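You operate a simulated robot arm through the tools that you are given. There is no shell and no other tool. Be economical: measure what you need, move in short steps, check, and stop when the job is done.

The job below is to be done with a simulated two-armed robot. You get a single attempt, and the scene is never put back.

JOB
Pick up the M8 clear tub from the top of the number three machine with one hand, pass it to the other hand and put it on the top of the number two machine. Set down upright: clear tub.

Only the result counts: the job must be done as asked and must still hold three seconds after the hand-in. Knocking over, shifting, dropping, spilling or breaking anything else fails it.

ROBOT AND FRAMES
Two 7-joint arms with two-finger parallel grippers on one trunk, on a base that drives. Base frame: it is fixed to the floor where the robot stands at the start and does not move with it; the origin is under the middle of the robot, x ahead of it, y to its left, z up. Readings come in cm, degrees, newtons and seconds.
The left shoulder is at the start at [2, 17, 130.3], the right one opposite. With the tool pointing down near the work surface each hand reaches from about 20 to 68 cm from the robot's upright axis, wherever it stands, measured 20 degrees to its own side. Places, roughly: top of the number two machine [-30, -100, 100]. Payload 3.8 kg a hand.
The TCP of each hand is the grasp point between the finger pads, 3 cm short of the fingertips. In the tool frame z runs along the fingers and y along their closing line. The gripper opens to 11 cm. The fingers are 2 cm wide and 1 cm thick; the gripper's body (4.8 by 11.2 cm) begins 5.5 cm behind the TCP.
Orientation is told as [roll, pitch, yaw] about the base's x, y, z axes, in that order, counted from this pose: with the fingers straight down and closing along the base's y, the tool's x points along the base's -x, its y along +y and its z along -z.

CONTROLS
- The arms move only by the tool step_arm. It takes "left_deltas", "right_deltas" or both (then of equal length, played together; a hand with none holds still); each is a list of rows, each a list of 7 numbers: the shift along the tool's x, y, z in cm, then the turn, a rotation vector about the tool's x, y, z in degrees, then the opening in per cent of the stroke, from 0 (shut) to 100 (fully open). In form: [[tx, ty, tz, rx, ry, rz, jaw], ...]. A call has 1 to 10 rows; each row is the pose to reach, as a shift and turn from the pose commanded when the call began, along the tool's axes at that moment. A row lasts 0.2 s, in which the tool goes at most 5 cm and 8.6 degrees; a call with a longer step from one row to the next is refused whole, and so is a gripper value outside its range. A pose out of reach is approached as far as the arm can. The call stops where the force on the tool passes 40 N (or 10 N more than at its start, if that is more) or the arm is blocked; 0.2 s more then pass. Each finger travels about 7.2 cm/s and halts on what it meets, pressing with about 26 N; the grip force reading is that of the motor and also rises with nothing between the fingers. The clock runs only during rows and for 0.2 s after the last one: add rows that repeat a pose to give the fingers time. The reply holds the time, the measured pose of the TCP, the force on the tool along the base axes, the opening and the grip force, in the units named above and with some noise, with the torque about the TCP (base axes, N m) and any sound that the robot's microphone picked up.
- Cameras (640 x 400 px; columns grow to the right, rows downward): "scene" is now at [6.93, -8.11, 146.45]; the picture's right is [-0.82, -0.57, 0.00], its down [-0.29, 0.42, -0.86] and it looks along [0.49, -0.70, -0.51] (base axes); focal length 214 px, centre (320, 200). "left" rides on the left gripper at [7.2, -1.7, -10.3] in its tool frame; the picture's right is [0.23, 0.97, 0.00], its down [-0.76, 0.18, -0.62] and it looks along [-0.61, 0.14, 0.78] (tool axes); focal length 222 px, centre (320, 200). "right" rides on the right gripper at [7.2, 1.7, -10.3] in its tool frame; the picture's right is [-0.23, 0.97, 0.00], its down [-0.76, -0.18, -0.62] and it looks along [-0.61, -0.14, 0.78] (tool axes); focal length 222 px, centre (320, 200).
- snapshot(camera): a new picture of that camera. The clock stands still meanwhile.
- lift_body(by): slides the trunk up (or, below 0, down) by that many cm; the arms and the scene camera ride with it, the base frame stays. It gives what a move gives, with no picture.
- roll_base(legs): drives the robot by 1 to 6 legs, each [ahead, turn to the left] in cm and degrees, along the robot's own axes; the way and the turn of a leg run together, so that a leg with both is an arc; at most 150 cm and 180 degrees a leg. The arms and the cameras ride along, it lands a little off, and it stops where it bumps. It gives what a move gives.
- turn_head(pan, tilt): turns the head with the scene camera to pan (to the left, within 80 degrees either way) and tilt (down, from -29 to 69), counted from straight ahead of the robot. It gives what a move gives.
- pixel_to_xyz(camera, pixels): for up to 12 pixels [column, row] of the newest picture of that camera ("zoom" is the newest enlarged one), the place [x, y, z] in the base frame of the surface seen there, good to about 0.2 cm, but the place of the scene camera against the robot may be out by one fixed shift of up to 1.8 cm in any direction. The clock stands still meanwhile.
- enlarge(camera, box): a new picture of the part [left, top, right, bottom] of that camera's present view, enlarged. The clock stands still meanwhile.
- finish_job(): hands the job in; it is judged then, once.

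Keep the steps short. Do not move on a guess: measure, check each grasp and each placing, and mend mistakes. In all there are 80 turns and 70 pictures (those below and enlarged ones count). Leave the grippers open and the arms clear of the work at the hand-in unless told otherwise, and finish with a single line.

The tools are called after ">>>" as a command line: name --argument value ..., lists and objects as JSON in quotes. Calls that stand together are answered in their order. step_arm: Moves the arms, as the interface text tells. Its arguments: {"type":"object","properties":{"left_deltas":{"type":"array"},"right_deltas":{"type":"array"}},"required":[]} The other tools are called the same way: lift_body (by) slides the trunk up or down; roll_base (legs) drives the base; turn_head (pan, tilt) turns the head that bears the scene camera; snapshot (camera) takes a picture; pixel_to_xyz (camera, pixels) gives the place of the surface under pixels of a picture; enlarge (camera, box) takes an enlarged picture of a part of a camera's view; finish_job () hands the job in.

At the start:

```text
time: 0.0
left_tcp_pos: [42.16, -2.53, 122.6]
left_tcp_rot: [0.0, 0.0, 0.0]
left_force: [-0.5, 0.9, -0.3]
left_wrist_torque: [-0.02, -0.01, -0.02]
left_grip_width: 11.01
left_finger_force: 0.0
right_tcp_pos: [29.46, -38.82, 127.17]
right_tcp_rot: [0.0, 0.0, 0.1]
right_force: [-0.1, -0.5, -0.7]
right_wrist_torque: [-0.01, -0.01, -0.02]
right_grip_width: 10.98
right_finger_force: 0.0
trunk travel left (down, up): [-40.0, 17.0]
robot x, y, heading: [-0.27, -0.32, -0.1]
head pan, tilt: [-55.2, 30.9]
```

scene: 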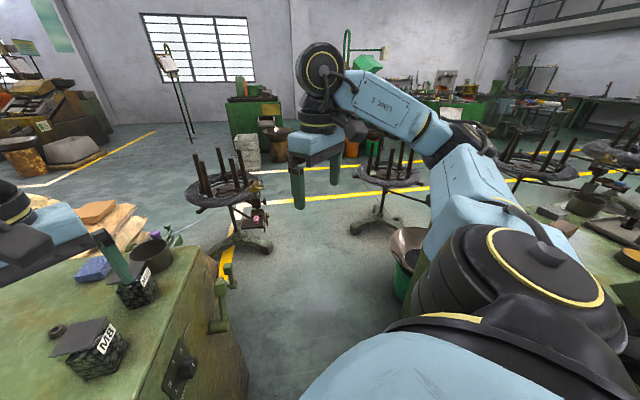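
right: 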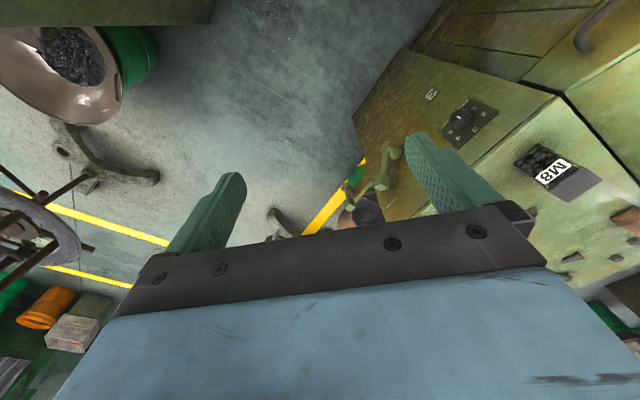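
left: 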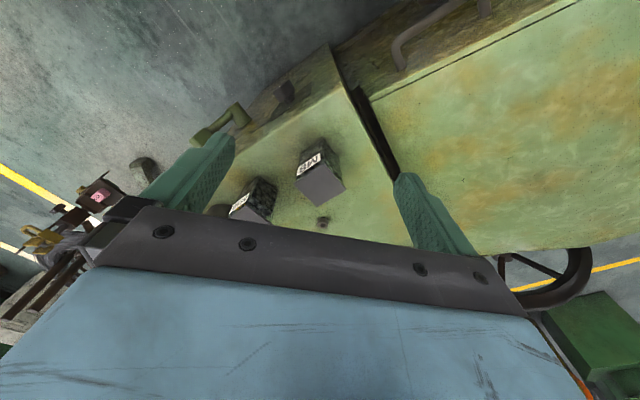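

The number three machine is ahead, with two tubs on it, one of them labelled M8 near scene (95,345). I'll turn the head toward it for a closer look.

>>> turn_head --pan 0 --tilt 45

>>> snapshot --camera "scene"

>>> enlarge --camera "left" --box '[200, 120, 400, 245]'

```text
time: 1.2
left_tcp_pos: [42.14, -2.59, 122.76]
left_tcp_rot: [0.1, 0.1, 0.0]
left_force: [-0.4, -0.5, -0.4]
left_wrist_torque: [0.02, 0.03, -0.01]
left_grip_width: 10.99
left_finger_force: 0.1
right_tcp_pos: [29.43, -38.77, 127.12]
right_tcp_rot: [0.0, 0.0, -0.1]
right_force: [0.4, 0.0, 0.4]
right_wrist_torque: [0.0, 0.0, 0.04]
right_grip_width: 11.01
right_finger_force: 0.1
trunk travel left (down, up): [-40.0, 17.0]
robot x, y, heading: [0.36, 0.21, -0.0]
head pan, tilt: [0.0, 45.0]
```

```text
66 pictures are left
```

scene: 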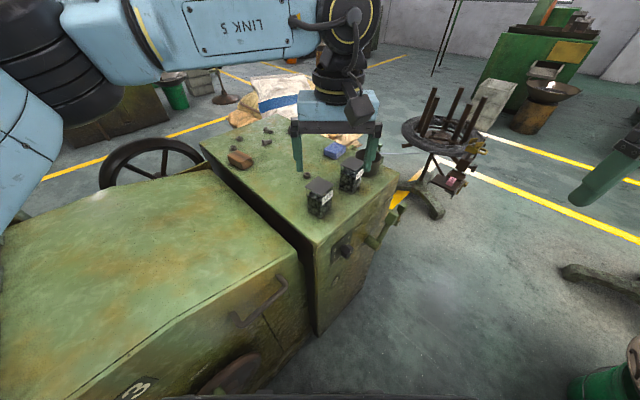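

```text
3.20 times, centred on (300, 182) of left
```

zoom: 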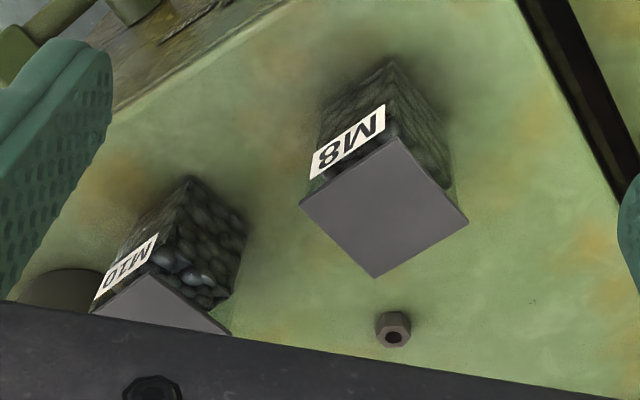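

The left camera shows M8 is the nearer tub and M10 is the other. I'll measure M8's lid corners and the surfaces around it in the zoom, then take an enlarged scene view.

>>> pixel_to_xyz --camera "zoom" --pixels '[[304, 203], [396, 141], [464, 221], [376, 274], [385, 205], [392, 335], [500, 150], [270, 300], [160, 310], [322, 130], [100, 305], [220, 325]]'

>>> enlarge --camera "scene" --box '[220, 100, 420, 225]'

```text
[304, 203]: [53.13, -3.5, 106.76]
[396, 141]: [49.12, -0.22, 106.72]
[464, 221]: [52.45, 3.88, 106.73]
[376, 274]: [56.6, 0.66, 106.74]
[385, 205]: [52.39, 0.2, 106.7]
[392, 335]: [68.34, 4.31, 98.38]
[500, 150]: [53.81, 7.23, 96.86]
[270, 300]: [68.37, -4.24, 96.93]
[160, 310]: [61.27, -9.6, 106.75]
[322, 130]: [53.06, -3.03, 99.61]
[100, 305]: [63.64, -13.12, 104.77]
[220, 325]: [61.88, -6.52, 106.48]
```

```text
3.20 times, centred on (320, 162) of scene
```

zoom: 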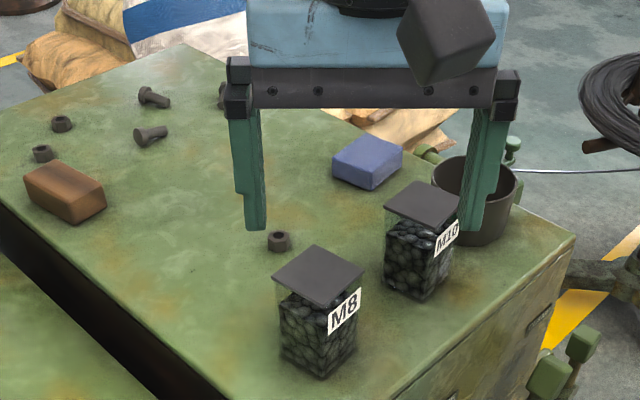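

M8's lid centre is about (52.8, 0.2), its top is at z 106.7 and the surface at 96.8, with sides turned about 50°. Next I'll look toward machine two, to the right and behind.

>>> turn_head --pan -80 --tilt 40

>>> snapshot --camera "scene"

```text
time: 2.8
left_tcp_pos: [42.1, -2.46, 122.62]
left_tcp_rot: [0.1, 0.0, 0.0]
left_force: [-1.1, 0.5, -0.2]
left_wrist_torque: [0.0, 0.01, 0.0]
left_grip_width: 11.0
left_finger_force: 0.0
right_tcp_pos: [29.42, -38.8, 127.15]
right_tcp_rot: [0.0, 0.0, 0.1]
right_force: [0.0, -0.8, 0.0]
right_wrist_torque: [0.01, 0.03, 0.01]
right_grip_width: 11.0
right_finger_force: 0.1
trunk travel left (down, up): [-40.0, 17.0]
robot x, y, heading: [0.34, 0.14, 0.1]
head pan, tilt: [-80.0, 40.0]
```

```text
63 pictures are left
```

scene: 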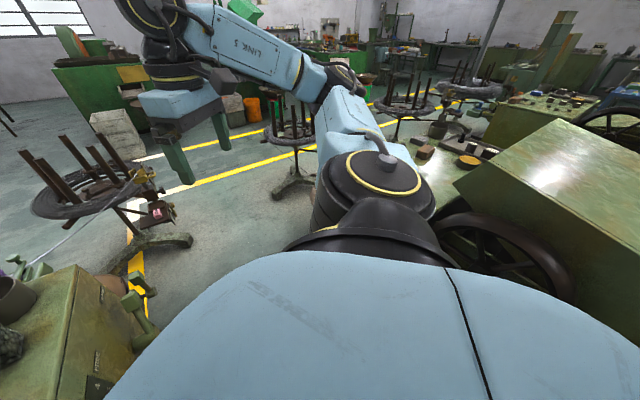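

Machine two's top is partly hidden behind the right arm, around (430-490,165). I'll enlarge that part and measure it.

>>> enlarge --camera "scene" --box '[384, 80, 640, 240]'

>>> pixel_to_xyz --camera "scene" --pixels '[[430, 170], [448, 168], [425, 152], [468, 161], [500, 190], [550, 175], [500, 135], [540, 105], [470, 220], [600, 230], [485, 150], [300, 290]]'

```text
2.50 times, centred on (512, 160) of scene
```

zoom: 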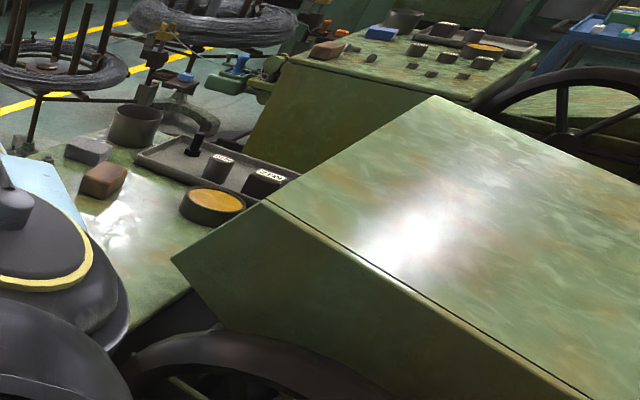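

```text
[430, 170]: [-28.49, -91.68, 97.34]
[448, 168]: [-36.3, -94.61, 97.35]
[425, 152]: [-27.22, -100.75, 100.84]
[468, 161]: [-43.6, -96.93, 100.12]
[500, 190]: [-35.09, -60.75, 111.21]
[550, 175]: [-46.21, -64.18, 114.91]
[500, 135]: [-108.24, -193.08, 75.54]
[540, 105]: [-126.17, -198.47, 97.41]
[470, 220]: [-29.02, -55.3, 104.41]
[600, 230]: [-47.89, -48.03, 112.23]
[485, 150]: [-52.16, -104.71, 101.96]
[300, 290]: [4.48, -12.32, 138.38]
```

I have a plan. The left hand picks M8 from above, closing along the 50° sides so it stays clear of M10. The right hand then takes it on the other two faces, tilted from the side. First I'll hover the left hand above M8 with its jaws turned to match the sides.

>>> step_arm --left_deltas '[[-2, 0.5, 1.5, 0, 0, 7.9, 100], [-4.2, 1.1, 3, 0, 0, 15.8, 100], [-6.4, 1.6, 5, 0, 0, 23.7, 100], [-8.6, 2.2, 7, 0, 0, 31.6, 100], [-10.7, 2.7, 9, 0, 0, 39.5, 100], [-10.7, 2.7, 9, 0, 0, 39.5, 100]]'

>>> snapshot --camera "left"

```text
time: 4.2
left_tcp_pos: [52.9, 0.18, 113.76]
left_tcp_rot: [0.0, 0.0, -39.7]
left_force: [-0.4, 0.3, 0.9]
left_wrist_torque: [0.02, -0.03, 0.0]
left_grip_width: 11.01
left_finger_force: 0.0
right_tcp_pos: [29.33, -38.77, 127.09]
right_tcp_rot: [0.0, 0.1, 0.0]
right_force: [-0.1, 1.0, -0.4]
right_wrist_torque: [0.01, -0.01, 0.0]
right_grip_width: 11.01
right_finger_force: 0.1
trunk travel left (down, up): [-40.0, 17.0]
robot x, y, heading: [0.11, 0.24, -0.2]
head pan, tilt: [-80.0, 40.0]
```

```text
61 pictures are left
```

left: 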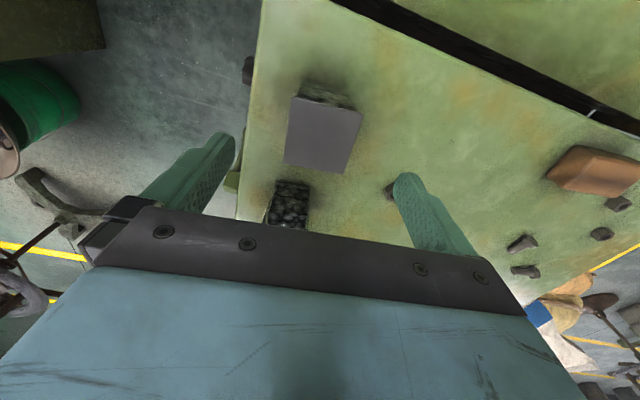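

The lid is at (323,135) and the M10 tub at (288,205). I'll re-measure both from here.

>>> pixel_to_xyz --camera "left" --pixels '[[292, 97], [361, 111], [348, 172], [284, 161], [323, 135], [290, 205], [276, 182], [308, 186], [392, 192]]'

```text
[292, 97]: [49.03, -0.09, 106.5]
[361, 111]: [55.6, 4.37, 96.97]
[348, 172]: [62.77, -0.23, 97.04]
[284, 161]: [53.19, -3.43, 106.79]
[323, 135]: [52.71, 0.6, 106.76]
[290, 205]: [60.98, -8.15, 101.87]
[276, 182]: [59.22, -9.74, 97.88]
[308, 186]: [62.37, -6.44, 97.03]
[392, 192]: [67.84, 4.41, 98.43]
```

The lid corners agree with the earlier measurements and the TCP is centred. I'll go down 9 cm with the jaws open.

>>> step_arm --left_deltas '[[0, 0, 3, 0, 0, 0, 100], [0, 0, 6, 0, 0, 0, 100], [0, 0, 8, 0, 0, 0, 100], [0, 0, 9, 0, 0, 0, 100], [0, 0, 9, 0, 0, 0, 100]]'

>>> snapshot --camera "left"

```text
time: 5.4
left_tcp_pos: [52.73, 0.09, 104.8]
left_tcp_rot: [0.0, 0.1, -39.5]
left_force: [-0.5, 0.4, -0.2]
left_wrist_torque: [0.0, 0.01, 0.02]
left_grip_width: 11.01
left_finger_force: 0.0
right_tcp_pos: [29.32, -38.85, 127.08]
right_tcp_rot: [0.0, 0.0, 0.0]
right_force: [0.7, 0.6, -0.2]
right_wrist_torque: [-0.01, 0.0, 0.0]
right_grip_width: 10.98
right_finger_force: 0.1
trunk travel left (down, up): [-40.0, 17.0]
robot x, y, heading: [0.07, -0.1, -0.3]
head pan, tilt: [-80.0, 40.0]
```

```text
60 pictures are left
```

left: 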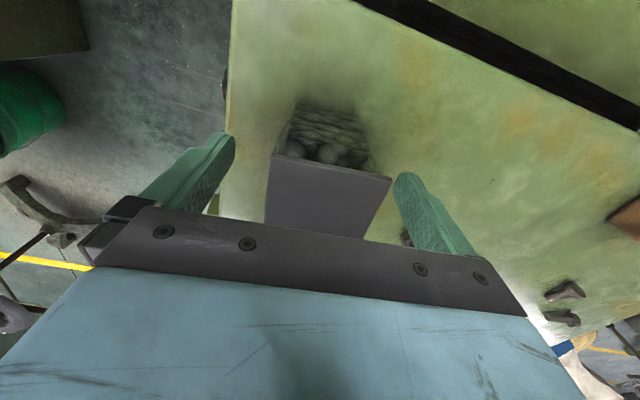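

The tub sits between the fingers. I'll close the jaws.

>>> step_arm --left_deltas '[[0, 0, 0, 0, 0, 0, 0], [0, 0, 0, 0, 0, 0, 0], [0, 0, 0, 0, 0, 0, 0], [0, 0, 0, 0, 0, 0, 0], [0, 0, 0, 0, 0, 0, 0]]'

```text
time: 6.6
left_tcp_pos: [52.74, 0.3, 104.74]
left_tcp_rot: [-0.1, 0.0, -39.6]
left_force: [0.8, 0.3, 0.1]
left_wrist_torque: [0.01, 0.02, 0.04]
left_grip_width: 5.61
left_finger_force: 26.1
right_tcp_pos: [29.48, -38.8, 127.18]
right_tcp_rot: [-0.1, -0.1, 0.0]
right_force: [-0.4, 0.1, -0.5]
right_wrist_torque: [0.02, -0.02, 0.02]
right_grip_width: 11.01
right_finger_force: 0.0
trunk travel left (down, up): [-40.0, 17.0]
robot x, y, heading: [-0.19, 0.05, -0.1]
head pan, tilt: [-80.0, 40.0]
```

The jaws gripped at a width of 5.6 cm. I'll lift slowly by 2 cm and check.

>>> step_arm --left_deltas '[[0, 0, -0.5, 0, 0, 0, 0], [0, 0, -1, 0, 0, 0, 0], [0, 0, -1.5, 0, 0, 0, 0], [0, 0, -2, 0, 0, 0, 0], [0, 0, -2, 0, 0, 0, 0]]'

>>> snapshot --camera "left"

```text
time: 7.8
left_tcp_pos: [52.84, 0.35, 106.83]
left_tcp_rot: [0.0, 0.0, -39.5]
left_force: [0.5, 0.5, -3.7]
left_wrist_torque: [0.02, 0.04, 0.0]
left_grip_width: 5.58
left_finger_force: 26.1
right_tcp_pos: [29.5, -38.7, 127.03]
right_tcp_rot: [0.0, 0.0, 0.0]
right_force: [0.1, 0.6, -0.8]
right_wrist_torque: [-0.03, 0.0, 0.0]
right_grip_width: 10.97
right_finger_force: 0.0
trunk travel left (down, up): [-40.0, 17.0]
robot x, y, heading: [-0.15, -0.06, 0.1]
head pan, tilt: [-80.0, 40.0]
```

```text
59 pictures are left
```

left: 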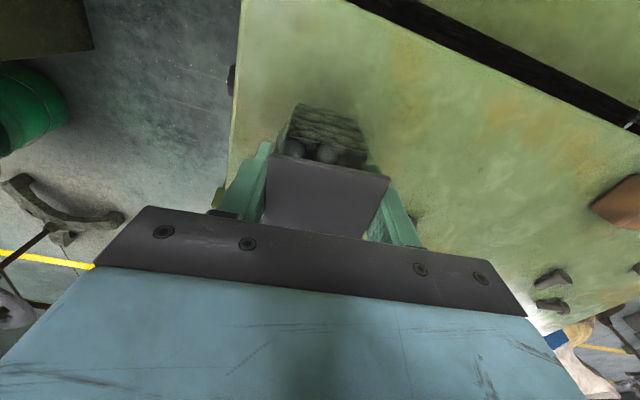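

M8 is held and weighs about 4 N. I'll lift the left hand clear and bring it back to about (42,-5,121). At the same time the right hand turns to a 30° downward, 50° left approach, well off to the side.

>>> step_arm --left_deltas '[[0, 0, -2.8, 0, 0, 0, 0], [0, 0, -5.6, 0, 0, 0, 0], [0, 0, -8.4, 0, 0, 0, 0], [0, 0, -11.2, 0, 0, 0, 0], [0, 0, -14, 0, 0, 0, 0], [1.06, -2.17, -14, 0, 0, 0, 0], [2.12, -4.34, -14, 0, 0, 0, 0], [3.19, -6.52, -14, 0, 0, 0, 0], [4.25, -8.69, -14, 0, 0, 0, 0], [5.31, -10.86, -14, 0, 0, 0, 0]]' --right_deltas '[[-0.16, 0.88, 0, -2.64, -5.59, -4.57, 100], [-0.32, 1.76, 0, -5.28, -11.18, -9.14, 100], [-0.48, 2.64, 0, -7.92, -16.77, -13.71, 100], [-0.64, 3.52, 0, -10.56, -22.36, -18.28, 100], [-0.8, 4.4, 0, -13.2, -27.95, -22.85, 100], [-0.96, 5.28, 0, -15.84, -33.54, -27.42, 100], [-1.12, 6.16, 0, -18.48, -39.13, -31.99, 100], [-1.28, 7.04, 0, -21.12, -44.72, -36.56, 100], [-1.44, 7.92, 0, -23.76, -50.31, -41.13, 100], [-1.6, 8.8, 0, -26.4, -55.9, -45.7, 100]]'

>>> turn_head --pan -10 --tilt 35

>>> snapshot --camera "scene"

>>> snapshot --camera "right"

```text
time: 10.0
left_tcp_pos: [41.77, -4.7, 120.78]
left_tcp_rot: [0.0, 0.1, -39.5]
left_force: [-0.4, -0.1, -3.1]
left_wrist_torque: [0.03, -0.01, 0.03]
left_grip_width: 5.57
left_finger_force: 25.8
right_tcp_pos: [30.09, -26.46, 129.73]
right_tcp_rot: [4.4, -54.2, 42.3]
right_force: [-0.6, -0.7, 0.4]
right_wrist_torque: [0.0, 0.0, -0.02]
right_grip_width: 10.98
right_finger_force: 0.0
right hand out of reach, approached as far as the arm can: row 7, 8, 9, 10
trunk travel left (down, up): [-40.0, 17.0]
robot x, y, heading: [0.24, 0.15, 0.0]
head pan, tilt: [-80.0, 40.0]
```

```text
time: 11.4
left_tcp_pos: [41.89, -4.66, 120.76]
left_tcp_rot: [0.0, -0.1, -39.5]
left_force: [0.6, 0.3, -3.4]
left_wrist_torque: [0.02, 0.02, 0.0]
left_grip_width: 5.6
left_finger_force: 25.9
right_tcp_pos: [30.25, -26.48, 129.65]
right_tcp_rot: [4.7, -54.0, 41.9]
right_force: [-0.3, -0.7, -0.4]
right_wrist_torque: [-0.02, 0.03, 0.0]
right_grip_width: 11.01
right_finger_force: 0.0
trunk travel left (down, up): [-40.0, 17.0]
robot x, y, heading: [0.31, 0.08, 0.2]
head pan, tilt: [-10.0, 35.0]
```

```text
58 pictures are left
```

scene: 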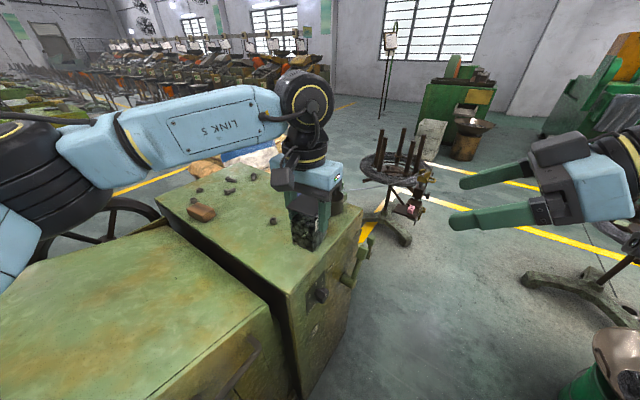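

```text
57 pictures are left
```

right: 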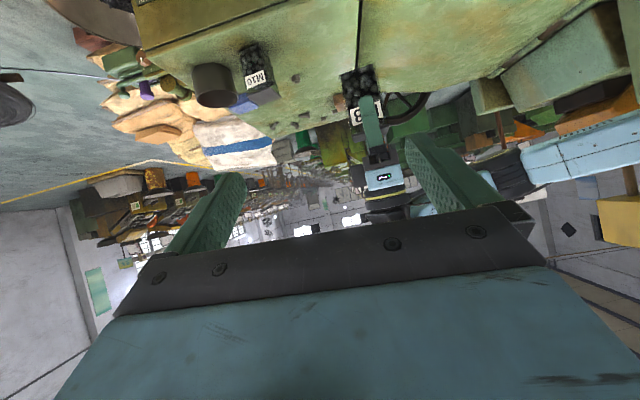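

The right arm stopped slightly short of that pose because it was too close to the body. I'll move the left hand 6 cm forward and 4 cm down, and the right hand forward to a standoff about 16 cm from the tub.

>>> step_arm --left_deltas '[[-0.77, 0.64, 0.67, 0, 0, 0, 0], [-1.54, 1.27, 1.33, 0, 0, 0, 0], [-2.31, 1.91, 2, 0, 0, 0, 0], [-3.09, 2.55, 2.67, 0, 0, 0, 0], [-3.86, 3.18, 3.33, 0, 0, 0, 0], [-4.63, 3.82, 4, 0, 0, 0, 0], [-4.63, 3.82, 4, 0, 0, 0, 0]]' --right_deltas '[[-0.76, 0.5, 2.7, 0, 0, 0, 100], [-1.53, 1.0, 5.4, 0, 0, 0, 100], [-2.29, 1.5, 8.1, 0, 0, 0, 100], [-3.05, 2.0, 10.8, 0, 0, 0, 100], [-3.82, 2.5, 13.5, 0, 0, 0, 100], [-4.58, 3.0, 16.3, 0, 0, 0, 100], [-4.58, 3.0, 16.3, 0, 0, 0, 100]]'

>>> snapshot --camera "scene"

>>> snapshot --camera "right"

```text
time: 13.0
left_tcp_pos: [47.76, -4.75, 116.92]
left_tcp_rot: [0.0, 0.0, -39.4]
left_force: [0.6, 0.3, -4.3]
left_wrist_torque: [0.0, 0.02, -0.03]
left_grip_width: 5.57
left_finger_force: 26.0
right_tcp_pos: [39.14, -12.76, 124.3]
right_tcp_rot: [4.6, -54.4, 42.1]
right_force: [0.1, -0.4, 0.6]
right_wrist_torque: [-0.01, -0.03, -0.01]
right_grip_width: 11.0
right_finger_force: 0.1
right hand out of reach, approached as far as the arm can: row 1, 2, 3
trunk travel left (down, up): [-40.0, 17.0]
robot x, y, heading: [0.6, 0.06, 0.5]
head pan, tilt: [-10.0, 35.0]
```

```text
56 pictures are left
```

scene: 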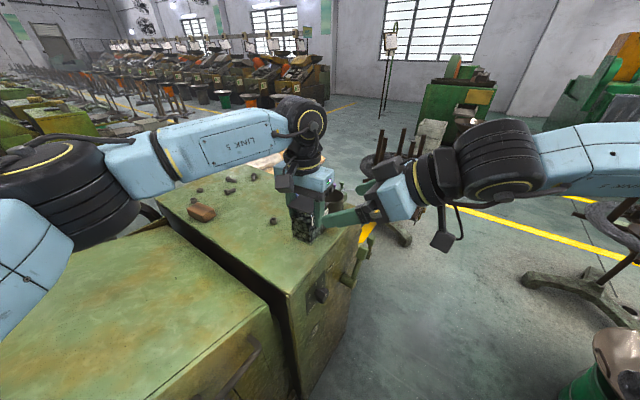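

```text
55 pictures are left
```

right: 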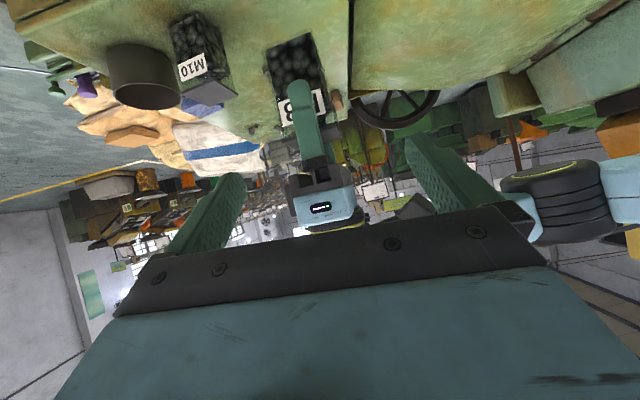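

The right hand held its orientation at [4.6,-54.4,42.1] and isn't limited any more. I'll correct it to [0,-60,50.5] and line up 13 cm back on the approach line.

>>> step_arm --right_deltas '[[1.1, -0.85, 1.13, -1.23, -2.7, -2.4, 100], [2.21, -1.69, 2.27, -2.46, -5.4, -4.77, 100], [2.21, -1.69, 2.27, -2.46, -5.4, -4.77, 100]]'

>>> snapshot --camera "right"

```text
time: 13.8
left_tcp_pos: [47.83, -4.89, 116.92]
left_tcp_rot: [0.0, 0.0, -39.5]
left_force: [0.6, -0.3, -3.4]
left_wrist_torque: [0.02, 0.02, 0.02]
left_grip_width: 5.57
left_finger_force: 26.2
right_tcp_pos: [40.73, -13.5, 120.98]
right_tcp_rot: [-0.3, -59.7, 50.7]
right_force: [0.1, 0.7, -0.2]
right_wrist_torque: [-0.01, -0.03, -0.01]
right_grip_width: 10.98
right_finger_force: 0.0
trunk travel left (down, up): [-40.0, 17.0]
robot x, y, heading: [0.41, 0.28, -0.1]
head pan, tilt: [-10.0, 35.0]
```

```text
54 pictures are left
```

right: 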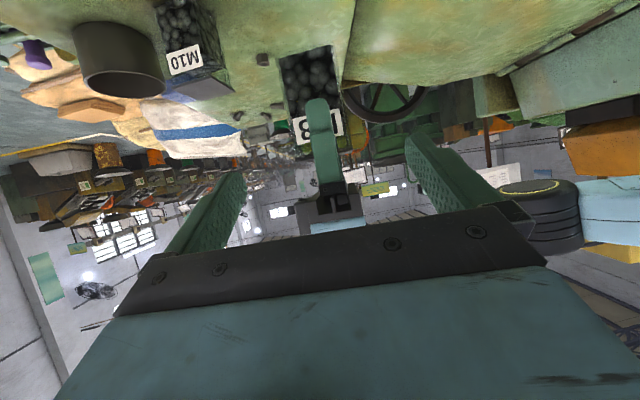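

The pose is right. In the right view the tub is at (310,80). I'll check where it really is from this camera.

>>> enlarge --camera "right" --box '[240, 20, 400, 120]'

>>> pixel_to_xyz --camera "right" --pixels '[[284, 60], [331, 48], [288, 105], [337, 95], [298, 130], [340, 125], [310, 80], [320, 110], [325, 180], [318, 102], [300, 138], [306, 140]]'

```text
4.00 times, centred on (320, 70) of right
```

zoom: 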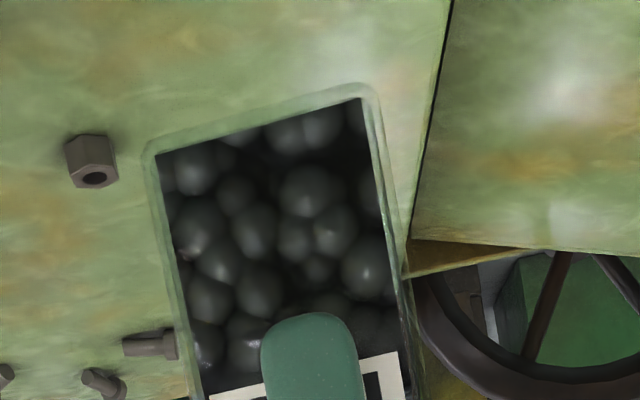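

```text
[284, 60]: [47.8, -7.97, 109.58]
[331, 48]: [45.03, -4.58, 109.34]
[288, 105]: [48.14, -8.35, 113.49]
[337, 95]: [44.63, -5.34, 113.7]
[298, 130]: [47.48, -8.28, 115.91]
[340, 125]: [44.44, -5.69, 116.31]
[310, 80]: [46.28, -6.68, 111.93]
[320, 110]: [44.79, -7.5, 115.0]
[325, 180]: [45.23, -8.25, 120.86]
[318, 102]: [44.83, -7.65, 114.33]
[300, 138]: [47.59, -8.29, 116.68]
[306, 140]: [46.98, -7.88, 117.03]
```

The near face is centred at (46.3,-6.7), which matches the left TCP. The left finger's outer face is about 4.1 cm off the axis, so I'll stop the right TCP 2 cm short of the axis to keep the palms clear. Advancing in steps.

>>> step_arm --right_deltas '[[0.53, 0, 2, 0, 0, 0, 100], [0.53, 0, 4.5, 0, 0, 0, 100], [0.53, 0, 6.5, 0, 0, 0, 100], [0.53, 0, 8.2, 0, 0, 0, 100], [0.53, 0, 9.8, 0, 0, 0, 100], [0.53, 0, 11.27, 0, 0, 0, 100], [0.53, 0, 11.27, 0, 0, 0, 100]]'

>>> snapshot --camera "right"

>>> enlarge --camera "scene" --box '[230, 120, 470, 270]'

```text
time: 15.4
left_tcp_pos: [47.7, -4.88, 116.91]
left_tcp_rot: [0.1, 0.0, -39.5]
left_force: [0.4, -0.1, -4.1]
left_wrist_torque: [0.03, -0.02, -0.01]
left_grip_width: 5.6
left_finger_force: 25.9
right_tcp_pos: [46.68, -6.3, 114.76]
right_tcp_rot: [-0.1, -59.8, 50.6]
right_force: [0.6, -0.7, 0.1]
right_wrist_torque: [0.0, 0.02, 0.0]
right_grip_width: 10.99
right_finger_force: 0.1
trunk travel left (down, up): [-40.0, 17.0]
robot x, y, heading: [-0.17, 0.22, -0.1]
head pan, tilt: [-10.0, 35.0]
```

```text
52 pictures are left
```

right: 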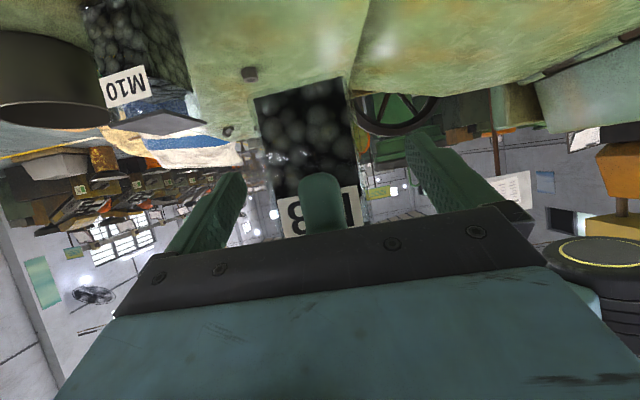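

```text
2.67 times, centred on (350, 195) of scene
```

zoom: 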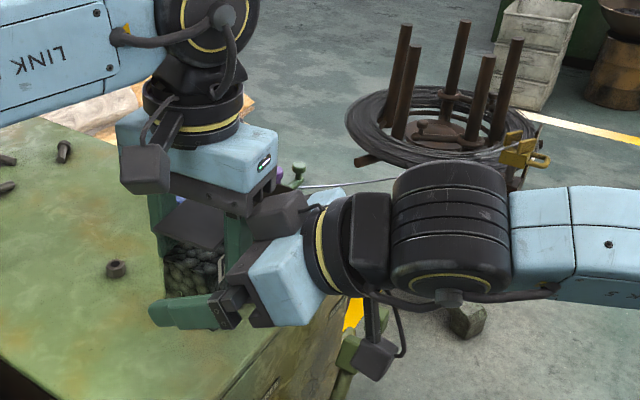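

Both hands are clear and the tub is between the right fingers. I'll close the right jaws while the left holds.

>>> step_arm --right_deltas '[[0, 0, 0, 0, 0, 0, 70], [0, 0, 0, 0, 0, 0, 50], [0, 0, 0, 0, 0, 0, 0], [0, 0, 0, 0, 0, 0, 0], [0, 0, 0, 0, 0, 0, 0], [0, 0, 0, 0, 0, 0, 0]]'

>>> snapshot --camera "right"

```text
time: 16.8
left_tcp_pos: [47.68, -4.82, 116.84]
left_tcp_rot: [0.1, 0.1, -39.5]
left_force: [-9.5, 5.2, -2.1]
left_wrist_torque: [-0.05, 0.03, -0.39]
left_grip_width: 5.59
left_finger_force: 25.9
right_tcp_pos: [46.72, -6.31, 114.76]
right_tcp_rot: [-0.3, -59.7, 50.5]
right_force: [9.7, -5.7, -0.4]
right_wrist_torque: [0.19, 0.17, 0.18]
right_grip_width: 5.59
right_finger_force: 26.1
trunk travel left (down, up): [-40.0, 17.0]
robot x, y, heading: [-0.16, 0.08, -0.0]
head pan, tilt: [-10.0, 35.0]
```

```text
50 pictures are left
```

right: 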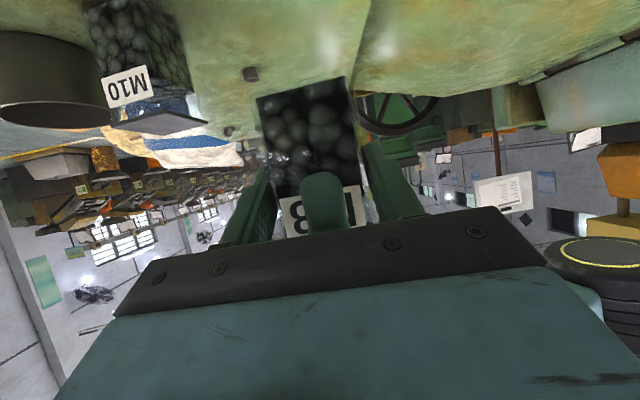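

Both hands grip at 26 N, with an 11 N sideways strain between them. I'll ease the right hand 0.15 cm along the strain before releasing.

>>> step_arm --right_deltas '[[0, -0.08, 0, 0, 0, 0, 0], [0, -0.15, 0, 0, 0, 0, 0], [0, -0.15, 0, 0, 0, 0, 0]]'

```text
time: 17.6
left_tcp_pos: [47.68, -4.73, 116.84]
left_tcp_rot: [0.0, 0.0, -39.5]
left_force: [-11.3, 2.2, -2.1]
left_wrist_torque: [0.34, -0.01, -0.01]
left_grip_width: 5.61
left_finger_force: 25.8
right_tcp_pos: [46.74, -6.45, 114.76]
right_tcp_rot: [-0.1, -59.8, 50.6]
right_force: [10.0, -2.6, -0.5]
right_wrist_torque: [-0.34, 0.19, -0.15]
right_grip_width: 5.58
right_finger_force: 26.1
trunk travel left (down, up): [-40.0, 17.0]
robot x, y, heading: [0.15, 0.09, -0.1]
head pan, tilt: [-10.0, 35.0]
```

The strain is small enough. I'll open the left jaws only to 58%, because the near finger sits close to the right palm, and hold there.

>>> step_arm --left_deltas '[[0, 0, 0, 0, 0, 0, 54], [0, 0, 0, 0, 0, 0, 58], [0, 0, 0, 0, 0, 0, 58], [0, 0, 0, 0, 0, 0, 58]]'

>>> enlarge --camera "scene" --box '[260, 140, 400, 228]'

>>> snapshot --camera "left"

```text
time: 18.6
left_tcp_pos: [47.73, -4.69, 116.8]
left_tcp_rot: [0.0, 0.0, -39.5]
left_force: [0.1, 0.1, 0.2]
left_wrist_torque: [0.01, 0.01, 0.02]
left_grip_width: 6.39
left_finger_force: 0.0
right_tcp_pos: [46.7, -6.63, 114.67]
right_tcp_rot: [-0.1, -59.7, 50.6]
right_force: [-0.3, -0.7, 0.9]
right_wrist_torque: [-0.07, 0.04, -0.03]
right_grip_width: 5.6
right_finger_force: 25.8
trunk travel left (down, up): [-40.0, 17.0]
robot x, y, heading: [-0.03, -0.21, -0.0]
head pan, tilt: [-10.0, 35.0]
```

```text
4.55 times, centred on (330, 184) of scene
```

zoom: 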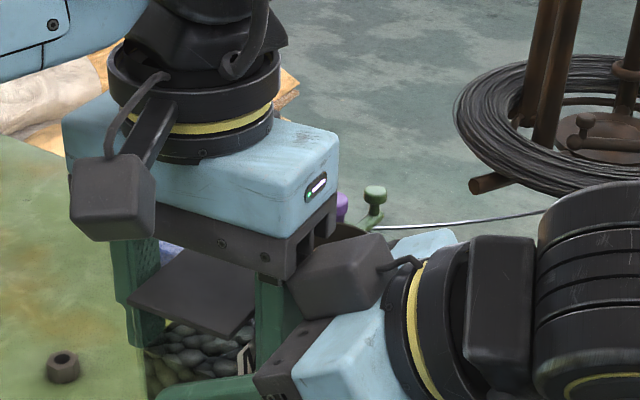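

```text
48 pictures are left
```

left: 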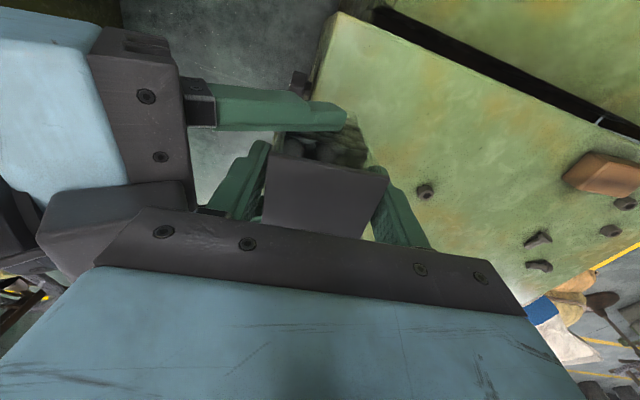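

The left hand is free and the right holds the tub. I'll raise the left hand straight up, slowly at first.

>>> step_arm --left_deltas '[[0, 0, -0.5, 0, 0, 0, 58], [0, 0, -1.2, 0, 0, 0, 58], [0, 0, -2.4, 0, 0, 0, 58], [0, 0, -4, 0, 0, 0, 58], [0, 0, -6, 0, 0, 0, 58], [0, 0, -8.5, 0, 0, 0, 58], [0, 0, -11, 0, 0, 0, 58], [0, 0, -13, 0, 0, 0, 58]]'

>>> snapshot --camera "scene"

>>> snapshot --camera "left"

```text
time: 20.4
left_tcp_pos: [47.87, -4.82, 129.68]
left_tcp_rot: [0.0, 0.2, -39.4]
left_force: [0.0, -0.1, 0.1]
left_wrist_torque: [0.01, 0.02, -0.03]
left_grip_width: 6.41
left_finger_force: 0.1
right_tcp_pos: [46.62, -6.41, 114.81]
right_tcp_rot: [-0.1, -59.8, 50.5]
right_force: [1.0, 0.1, 0.1]
right_wrist_torque: [-0.06, 0.05, 0.0]
right_grip_width: 5.58
right_finger_force: 25.8
trunk travel left (down, up): [-40.0, 17.0]
robot x, y, heading: [0.12, -0.02, 0.3]
head pan, tilt: [-10.0, 35.0]
```

```text
47 pictures are left
```

scene: 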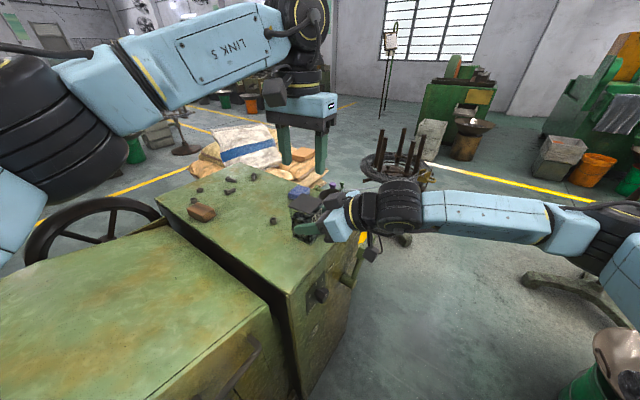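

```text
46 pictures are left
```

left: 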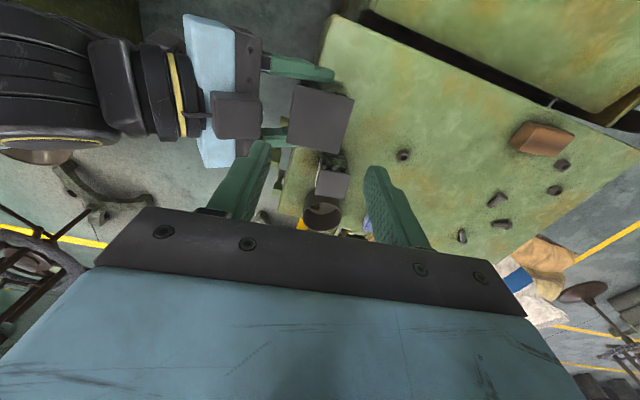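

I'll check the tub's height and tilt in the right hand using the left camera, at its lid corners.

>>> pixel_to_xyz --camera "left" --pixels '[[295, 90], [350, 100], [336, 150], [290, 141], [320, 118], [333, 185], [380, 130]]'

>>> enlarge --camera "left" --box '[200, 40, 440, 190]'

```text
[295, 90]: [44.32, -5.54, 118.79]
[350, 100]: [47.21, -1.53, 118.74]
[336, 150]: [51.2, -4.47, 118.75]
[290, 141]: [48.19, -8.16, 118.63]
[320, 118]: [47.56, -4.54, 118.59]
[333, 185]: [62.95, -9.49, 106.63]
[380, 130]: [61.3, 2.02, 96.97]
```

```text
2.67 times, centred on (320, 115) of left
```

zoom: 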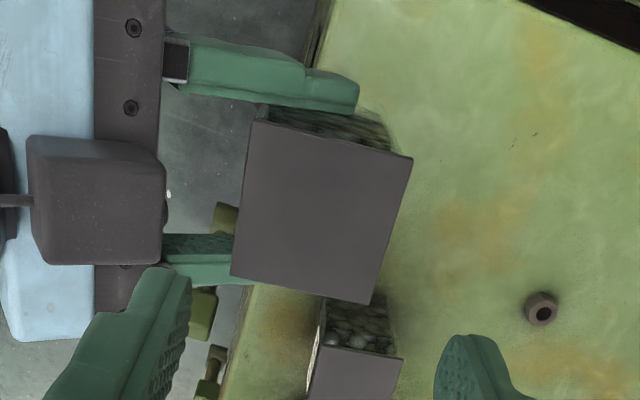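

M8 hangs level in the right hand, with its lid at z 118.7. Next the left hand moves away to the left, and after it the right hand draws the tub back and up. Then I'll look toward machine two.

>>> step_arm --left_deltas '[[3, 0.9, -2, 0, 0, 0, 100], [6, 1.8, -2, 0, 0, 0, 100], [9, 2.7, -2, 0, 0, 0, 100], [12, 3.6, -2, 0, 0, 0, 100], [15, 4.5, -2, 0, 0, 0, 100], [18, 5.4, -2, 0, 0, 0, 100], [20.7, 6.26, -2, 0, 0, 0, 100], [20.7, 6.26, -2, 0, 0, 0, 100], [20.7, 6.26, -2, 0, 0, 0, 100], [20.7, 6.26, -2, 0, 0, 0, 100]]' --right_deltas '[[0, 0, 0, 0, 0, 0, 0], [0, 0, 0, 0, 0, 0, 0], [0, 0, 0, 0, 0, 0, 0], [0, 0, 0, 0, 0, 0, 0], [-0.31, 0.25, -1.8, 0, 0, 0, 0], [-0.62, 0.5, -3.6, 0, 0, 0, 0], [-0.93, 0.76, -5.4, 0, 0, 0, 0], [-1.25, 1.0, -7.2, 0, 0, 0, 0], [-1.56, 1.26, -9, 0, 0, 0, 0], [-1.87, 1.52, -10.75, 0, 0, 0, 0]]'

>>> turn_head --pan -80 --tilt 40

>>> snapshot --camera "scene"

```text
time: 22.6
left_tcp_pos: [35.7, 13.34, 131.83]
left_tcp_rot: [-0.1, 0.0, -39.5]
left_force: [-0.1, 0.5, 0.1]
left_wrist_torque: [0.0, -0.02, 0.01]
left_grip_width: 10.98
left_finger_force: 0.1
right_tcp_pos: [40.11, -11.81, 121.76]
right_tcp_rot: [-0.1, -59.7, 50.4]
right_force: [-0.1, -0.7, -3.3]
right_wrist_torque: [-0.06, 0.09, 0.0]
right_grip_width: 5.57
right_finger_force: 26.3
trunk travel left (down, up): [-40.0, 17.0]
robot x, y, heading: [0.05, -0.11, -0.3]
head pan, tilt: [-10.0, 35.0]
```

```text
time: 24.0
left_tcp_pos: [35.97, 13.24, 131.77]
left_tcp_rot: [-0.1, 0.1, -39.5]
left_force: [-0.7, -0.3, 0.2]
left_wrist_torque: [0.0, 0.03, 0.0]
left_grip_width: 10.99
left_finger_force: 0.0
right_tcp_pos: [40.22, -11.76, 121.91]
right_tcp_rot: [-0.1, -59.8, 50.5]
right_force: [-0.5, -0.4, -4.4]
right_wrist_torque: [-0.05, 0.07, 0.01]
right_grip_width: 5.57
right_finger_force: 26.0
trunk travel left (down, up): [-40.0, 17.0]
robot x, y, heading: [0.32, -0.1, 0.0]
head pan, tilt: [-80.0, 40.0]
```

```text
44 pictures are left
```

scene: 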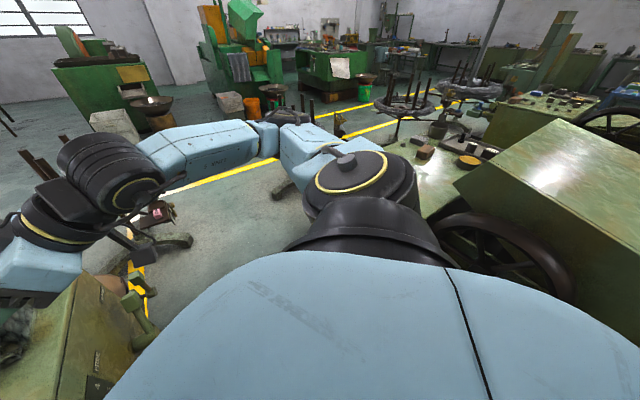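

The right hand now reads about 4 N of weight. I'll raise the trunk 12 cm for clearance and turn the robot 45° right to see machine two.

>>> lift_body --by 12

>>> roll_base --legs '[[0, -45]]'

>>> turn_head --pan -70 --tilt 40

>>> snapshot --camera "scene"

```text
time: 25.5
left_tcp_pos: [35.9, 13.18, 143.67]
left_tcp_rot: [0.0, 0.1, -39.5]
left_force: [0.2, 0.6, -0.7]
left_wrist_torque: [0.0, 0.04, -0.03]
left_grip_width: 10.98
left_finger_force: 0.1
right_tcp_pos: [40.09, -11.74, 133.65]
right_tcp_rot: [-0.1, -59.7, 50.5]
right_force: [-0.1, 0.7, -3.4]
right_wrist_torque: [-0.06, 0.06, -0.02]
right_grip_width: 5.58
right_finger_force: 25.8
trunk travel left (down, up): [-52.0, 5.0]
robot x, y, heading: [0.11, -0.06, -0.0]
head pan, tilt: [-80.0, 40.0]
```

```text
time: 27.9
left_tcp_pos: [34.75, -15.8, 143.85]
left_tcp_rot: [0.1, 0.1, -84.2]
left_force: [0.1, -0.3, 0.2]
left_wrist_torque: [-0.01, -0.02, 0.03]
left_grip_width: 11.0
left_finger_force: 0.1
right_tcp_pos: [20.12, -36.68, 133.78]
right_tcp_rot: [-0.2, -59.8, 5.9]
right_force: [-0.5, 0.2, -4.2]
right_wrist_torque: [-0.07, 0.08, -0.01]
right_grip_width: 5.58
right_finger_force: 25.8
trunk travel left (down, up): [-52.0, 5.0]
robot x, y, heading: [-0.25, -0.15, -44.5]
head pan, tilt: [-80.0, 40.0]
```

```text
time: 28.7
left_tcp_pos: [34.7, -15.73, 143.75]
left_tcp_rot: [0.0, 0.0, -84.2]
left_force: [0.0, 0.1, 0.0]
left_wrist_torque: [0.01, -0.03, 0.02]
left_grip_width: 11.02
left_finger_force: 0.1
right_tcp_pos: [20.22, -36.63, 133.81]
right_tcp_rot: [0.0, -59.7, 5.8]
right_force: [-0.9, -0.1, -4.7]
right_wrist_torque: [0.02, 0.08, -0.03]
right_grip_width: 5.56
right_finger_force: 25.5
trunk travel left (down, up): [-52.0, 5.0]
robot x, y, heading: [-0.05, 0.0, -44.7]
head pan, tilt: [-70.0, 40.0]
```

```text
43 pictures are left
```

scene: 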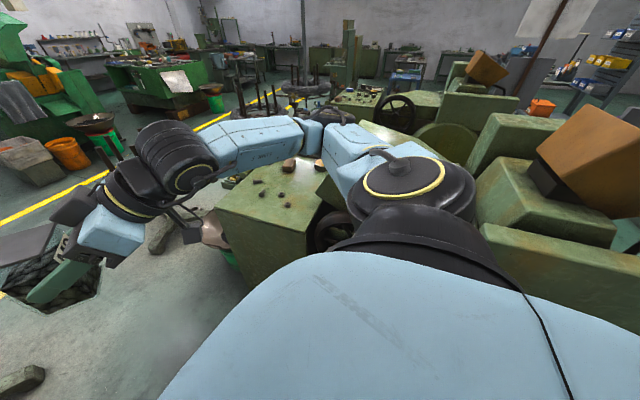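

Machine two's deck is visible around (270,200). I'll enlarge and measure it.

>>> enlarge --camera "scene" --box '[180, 130, 400, 268]'

>>> pixel_to_xyz --camera "scene" --pixels '[[217, 208], [305, 228], [262, 185], [290, 204], [260, 205], [320, 200], [287, 167], [240, 190], [235, 178], [360, 160], [316, 166], [390, 150]]'

```text
2.90 times, centred on (290, 199) of scene
```

zoom: 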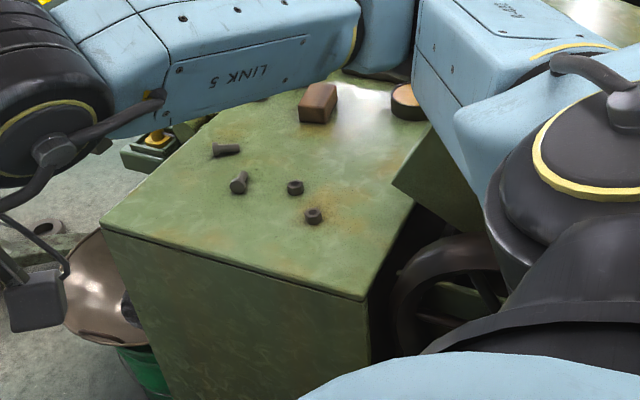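

```text
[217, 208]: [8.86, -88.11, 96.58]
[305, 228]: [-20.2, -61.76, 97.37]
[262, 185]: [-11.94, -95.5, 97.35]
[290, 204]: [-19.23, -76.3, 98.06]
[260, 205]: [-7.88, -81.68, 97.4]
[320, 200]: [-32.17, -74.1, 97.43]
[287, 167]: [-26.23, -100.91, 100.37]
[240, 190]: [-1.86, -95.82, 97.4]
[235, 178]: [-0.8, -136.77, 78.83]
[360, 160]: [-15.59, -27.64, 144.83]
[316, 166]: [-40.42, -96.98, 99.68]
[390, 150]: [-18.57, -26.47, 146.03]
```

Machine two's deck (z≈97.4) has its front edge running from (9,-88) to (-20,-62). There's a free spot near (-2,-87), about 7 cm in from that edge. To place there with the gripper reaching over the front edge, I'll first swing the right hand's yaw to straight ahead in free air.

>>> step_arm --right_deltas '[[-0.36, -0.88, 0.63, 6.24, 0, 3.61, 0], [-0.72, -1.76, 1.26, 12.48, 0, 7.21, 0], [-1.08, -2.64, 1.89, 18.72, 0, 10.82, 0], [-1.45, -3.53, 2.52, 24.97, 0, 14.43, 0], [-1.81, -4.41, 3.15, 31.21, 0, 18.03, 0], [-2.17, -5.3, 3.78, 37.45, 0, 21.64, 0], [-2.54, -6.18, 4.41, 43.7, 0, 25.25, 0], [-2.54, -6.18, 4.41, 43.7, 0, 25.25, 0]]'

>>> turn_head --pan -30 --tilt 40

>>> snapshot --camera "scene"

```text
time: 30.5
left_tcp_pos: [34.83, -15.84, 143.82]
left_tcp_rot: [0.1, 0.0, -84.2]
left_force: [-1.2, 0.1, -0.4]
left_wrist_torque: [0.0, 0.0, -0.02]
left_grip_width: 10.99
left_finger_force: 0.0
right_tcp_pos: [26.03, -42.27, 133.78]
right_tcp_rot: [-0.3, -59.9, -44.5]
right_force: [0.8, 0.5, -3.6]
right_wrist_torque: [0.04, 0.06, 0.04]
right_grip_width: 5.58
right_finger_force: 25.7
trunk travel left (down, up): [-52.0, 5.0]
robot x, y, heading: [0.33, 0.29, -44.4]
head pan, tilt: [-70.0, 40.0]
```

```text
time: 31.5
left_tcp_pos: [34.77, -15.78, 143.77]
left_tcp_rot: [0.1, 0.0, -84.3]
left_force: [-0.2, -0.3, -0.3]
left_wrist_torque: [0.04, 0.02, 0.02]
left_grip_width: 11.01
left_finger_force: 0.0
right_tcp_pos: [26.07, -42.15, 133.88]
right_tcp_rot: [-0.4, -59.8, -44.5]
right_force: [-0.2, -0.2, -3.6]
right_wrist_torque: [0.06, 0.08, -0.01]
right_grip_width: 5.58
right_finger_force: 25.9
trunk travel left (down, up): [-52.0, 5.0]
robot x, y, heading: [-0.01, -0.15, -44.8]
head pan, tilt: [-30.0, 40.0]
```

```text
41 pictures are left
```

scene: 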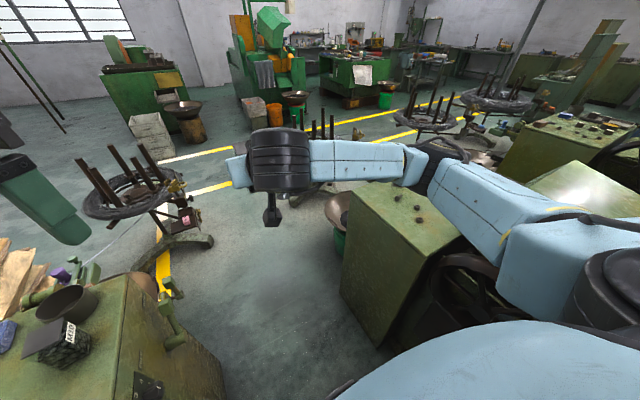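

The forward-pointing wrist works. Before driving to about (23,-40), I'll measure obstacles on the floor and machine three's corner.

>>> pixel_to_xyz --camera "scene" --pixels '[[222, 375], [180, 330], [165, 290], [210, 240], [160, 245], [345, 290], [345, 190], [300, 300], [335, 210], [120, 350], [390, 340], [270, 215]]'

```text
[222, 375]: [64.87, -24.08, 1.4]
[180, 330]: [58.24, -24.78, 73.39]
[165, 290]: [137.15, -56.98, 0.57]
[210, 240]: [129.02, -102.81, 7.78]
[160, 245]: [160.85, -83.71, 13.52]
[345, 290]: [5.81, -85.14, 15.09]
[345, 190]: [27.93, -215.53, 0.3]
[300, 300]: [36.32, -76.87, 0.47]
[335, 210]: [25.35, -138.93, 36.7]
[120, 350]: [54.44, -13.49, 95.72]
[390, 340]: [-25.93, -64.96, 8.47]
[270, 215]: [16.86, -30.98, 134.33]
```

The aisle is clear by 35 cm or more. I'll drive by turning -15°, going ahead 46 cm, then turning -45°.

>>> roll_base --legs '[[0, -15.4], [46, 0], [0, -44.8]]'

>>> turn_head --pan -10 --tilt 50

>>> snapshot --camera "scene"

>>> snapshot --camera "left"

```text
time: 37.3
left_tcp_pos: [26.2, -78.11, 143.7]
left_tcp_rot: [0.0, 0.0, -144.9]
left_force: [0.4, -1.1, -0.4]
left_wrist_torque: [-0.03, 0.02, -0.02]
left_grip_width: 11.03
left_finger_force: 0.2
right_tcp_pos: [-1.18, -83.41, 133.82]
right_tcp_rot: [-0.4, -59.9, -105.1]
right_force: [0.1, 0.4, -4.6]
right_wrist_torque: [0.08, -0.01, 0.01]
right_grip_width: 5.59
right_finger_force: 26.5
trunk travel left (down, up): [-52.0, 5.0]
robot x, y, heading: [22.45, -40.11, -105.5]
head pan, tilt: [-30.0, 40.0]
```

```text
time: 38.1
left_tcp_pos: [26.3, -78.17, 143.83]
left_tcp_rot: [0.0, 0.0, -145.1]
left_force: [-0.6, -0.6, -0.2]
left_wrist_torque: [0.03, -0.01, 0.0]
left_grip_width: 10.99
left_finger_force: 0.0
right_tcp_pos: [-1.11, -83.33, 133.75]
right_tcp_rot: [-0.4, -59.9, -105.2]
right_force: [0.7, -0.1, -4.5]
right_wrist_torque: [0.07, -0.02, -0.02]
right_grip_width: 5.59
right_finger_force: 26.1
trunk travel left (down, up): [-52.0, 5.0]
robot x, y, heading: [22.95, -40.33, -105.5]
head pan, tilt: [-10.0, 50.0]
```

```text
40 pictures are left
```

scene: 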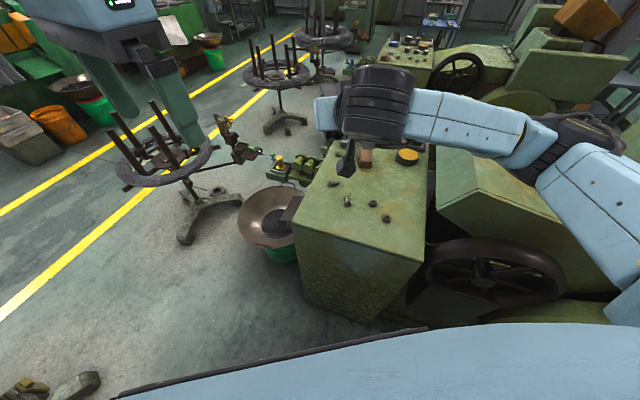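

```text
39 pictures are left
```

left: 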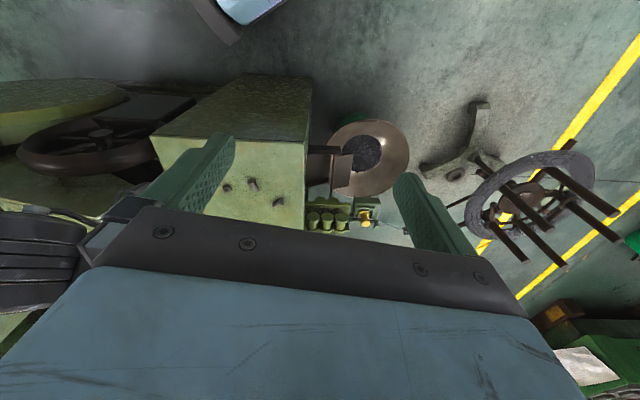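

The left camera, which has no fixed shift, sees the deck. I'll enlarge and measure the free area accurately, along with the bolts and edges.

>>> enlarge --camera "left" --box '[150, 60, 390, 210]'

>>> pixel_to_xyz --camera "left" --pixels '[[306, 142], [158, 134], [302, 222], [227, 187], [252, 184], [275, 200], [270, 160], [280, 145], [240, 160], [290, 180], [225, 142]]'

```text
2.67 times, centred on (270, 135) of left
```

zoom: 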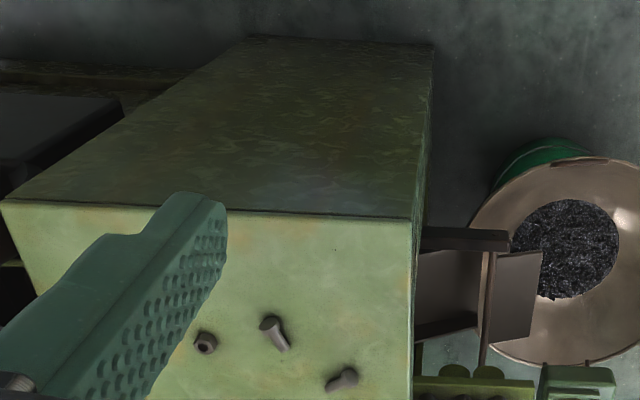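

```text
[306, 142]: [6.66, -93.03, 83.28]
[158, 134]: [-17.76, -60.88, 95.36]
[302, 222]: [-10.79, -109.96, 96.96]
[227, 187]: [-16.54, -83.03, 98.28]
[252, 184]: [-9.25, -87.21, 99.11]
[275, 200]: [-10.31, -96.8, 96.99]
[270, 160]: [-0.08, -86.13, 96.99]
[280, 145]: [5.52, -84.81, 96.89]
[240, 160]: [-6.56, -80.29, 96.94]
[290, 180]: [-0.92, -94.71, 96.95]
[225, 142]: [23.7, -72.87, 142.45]
```

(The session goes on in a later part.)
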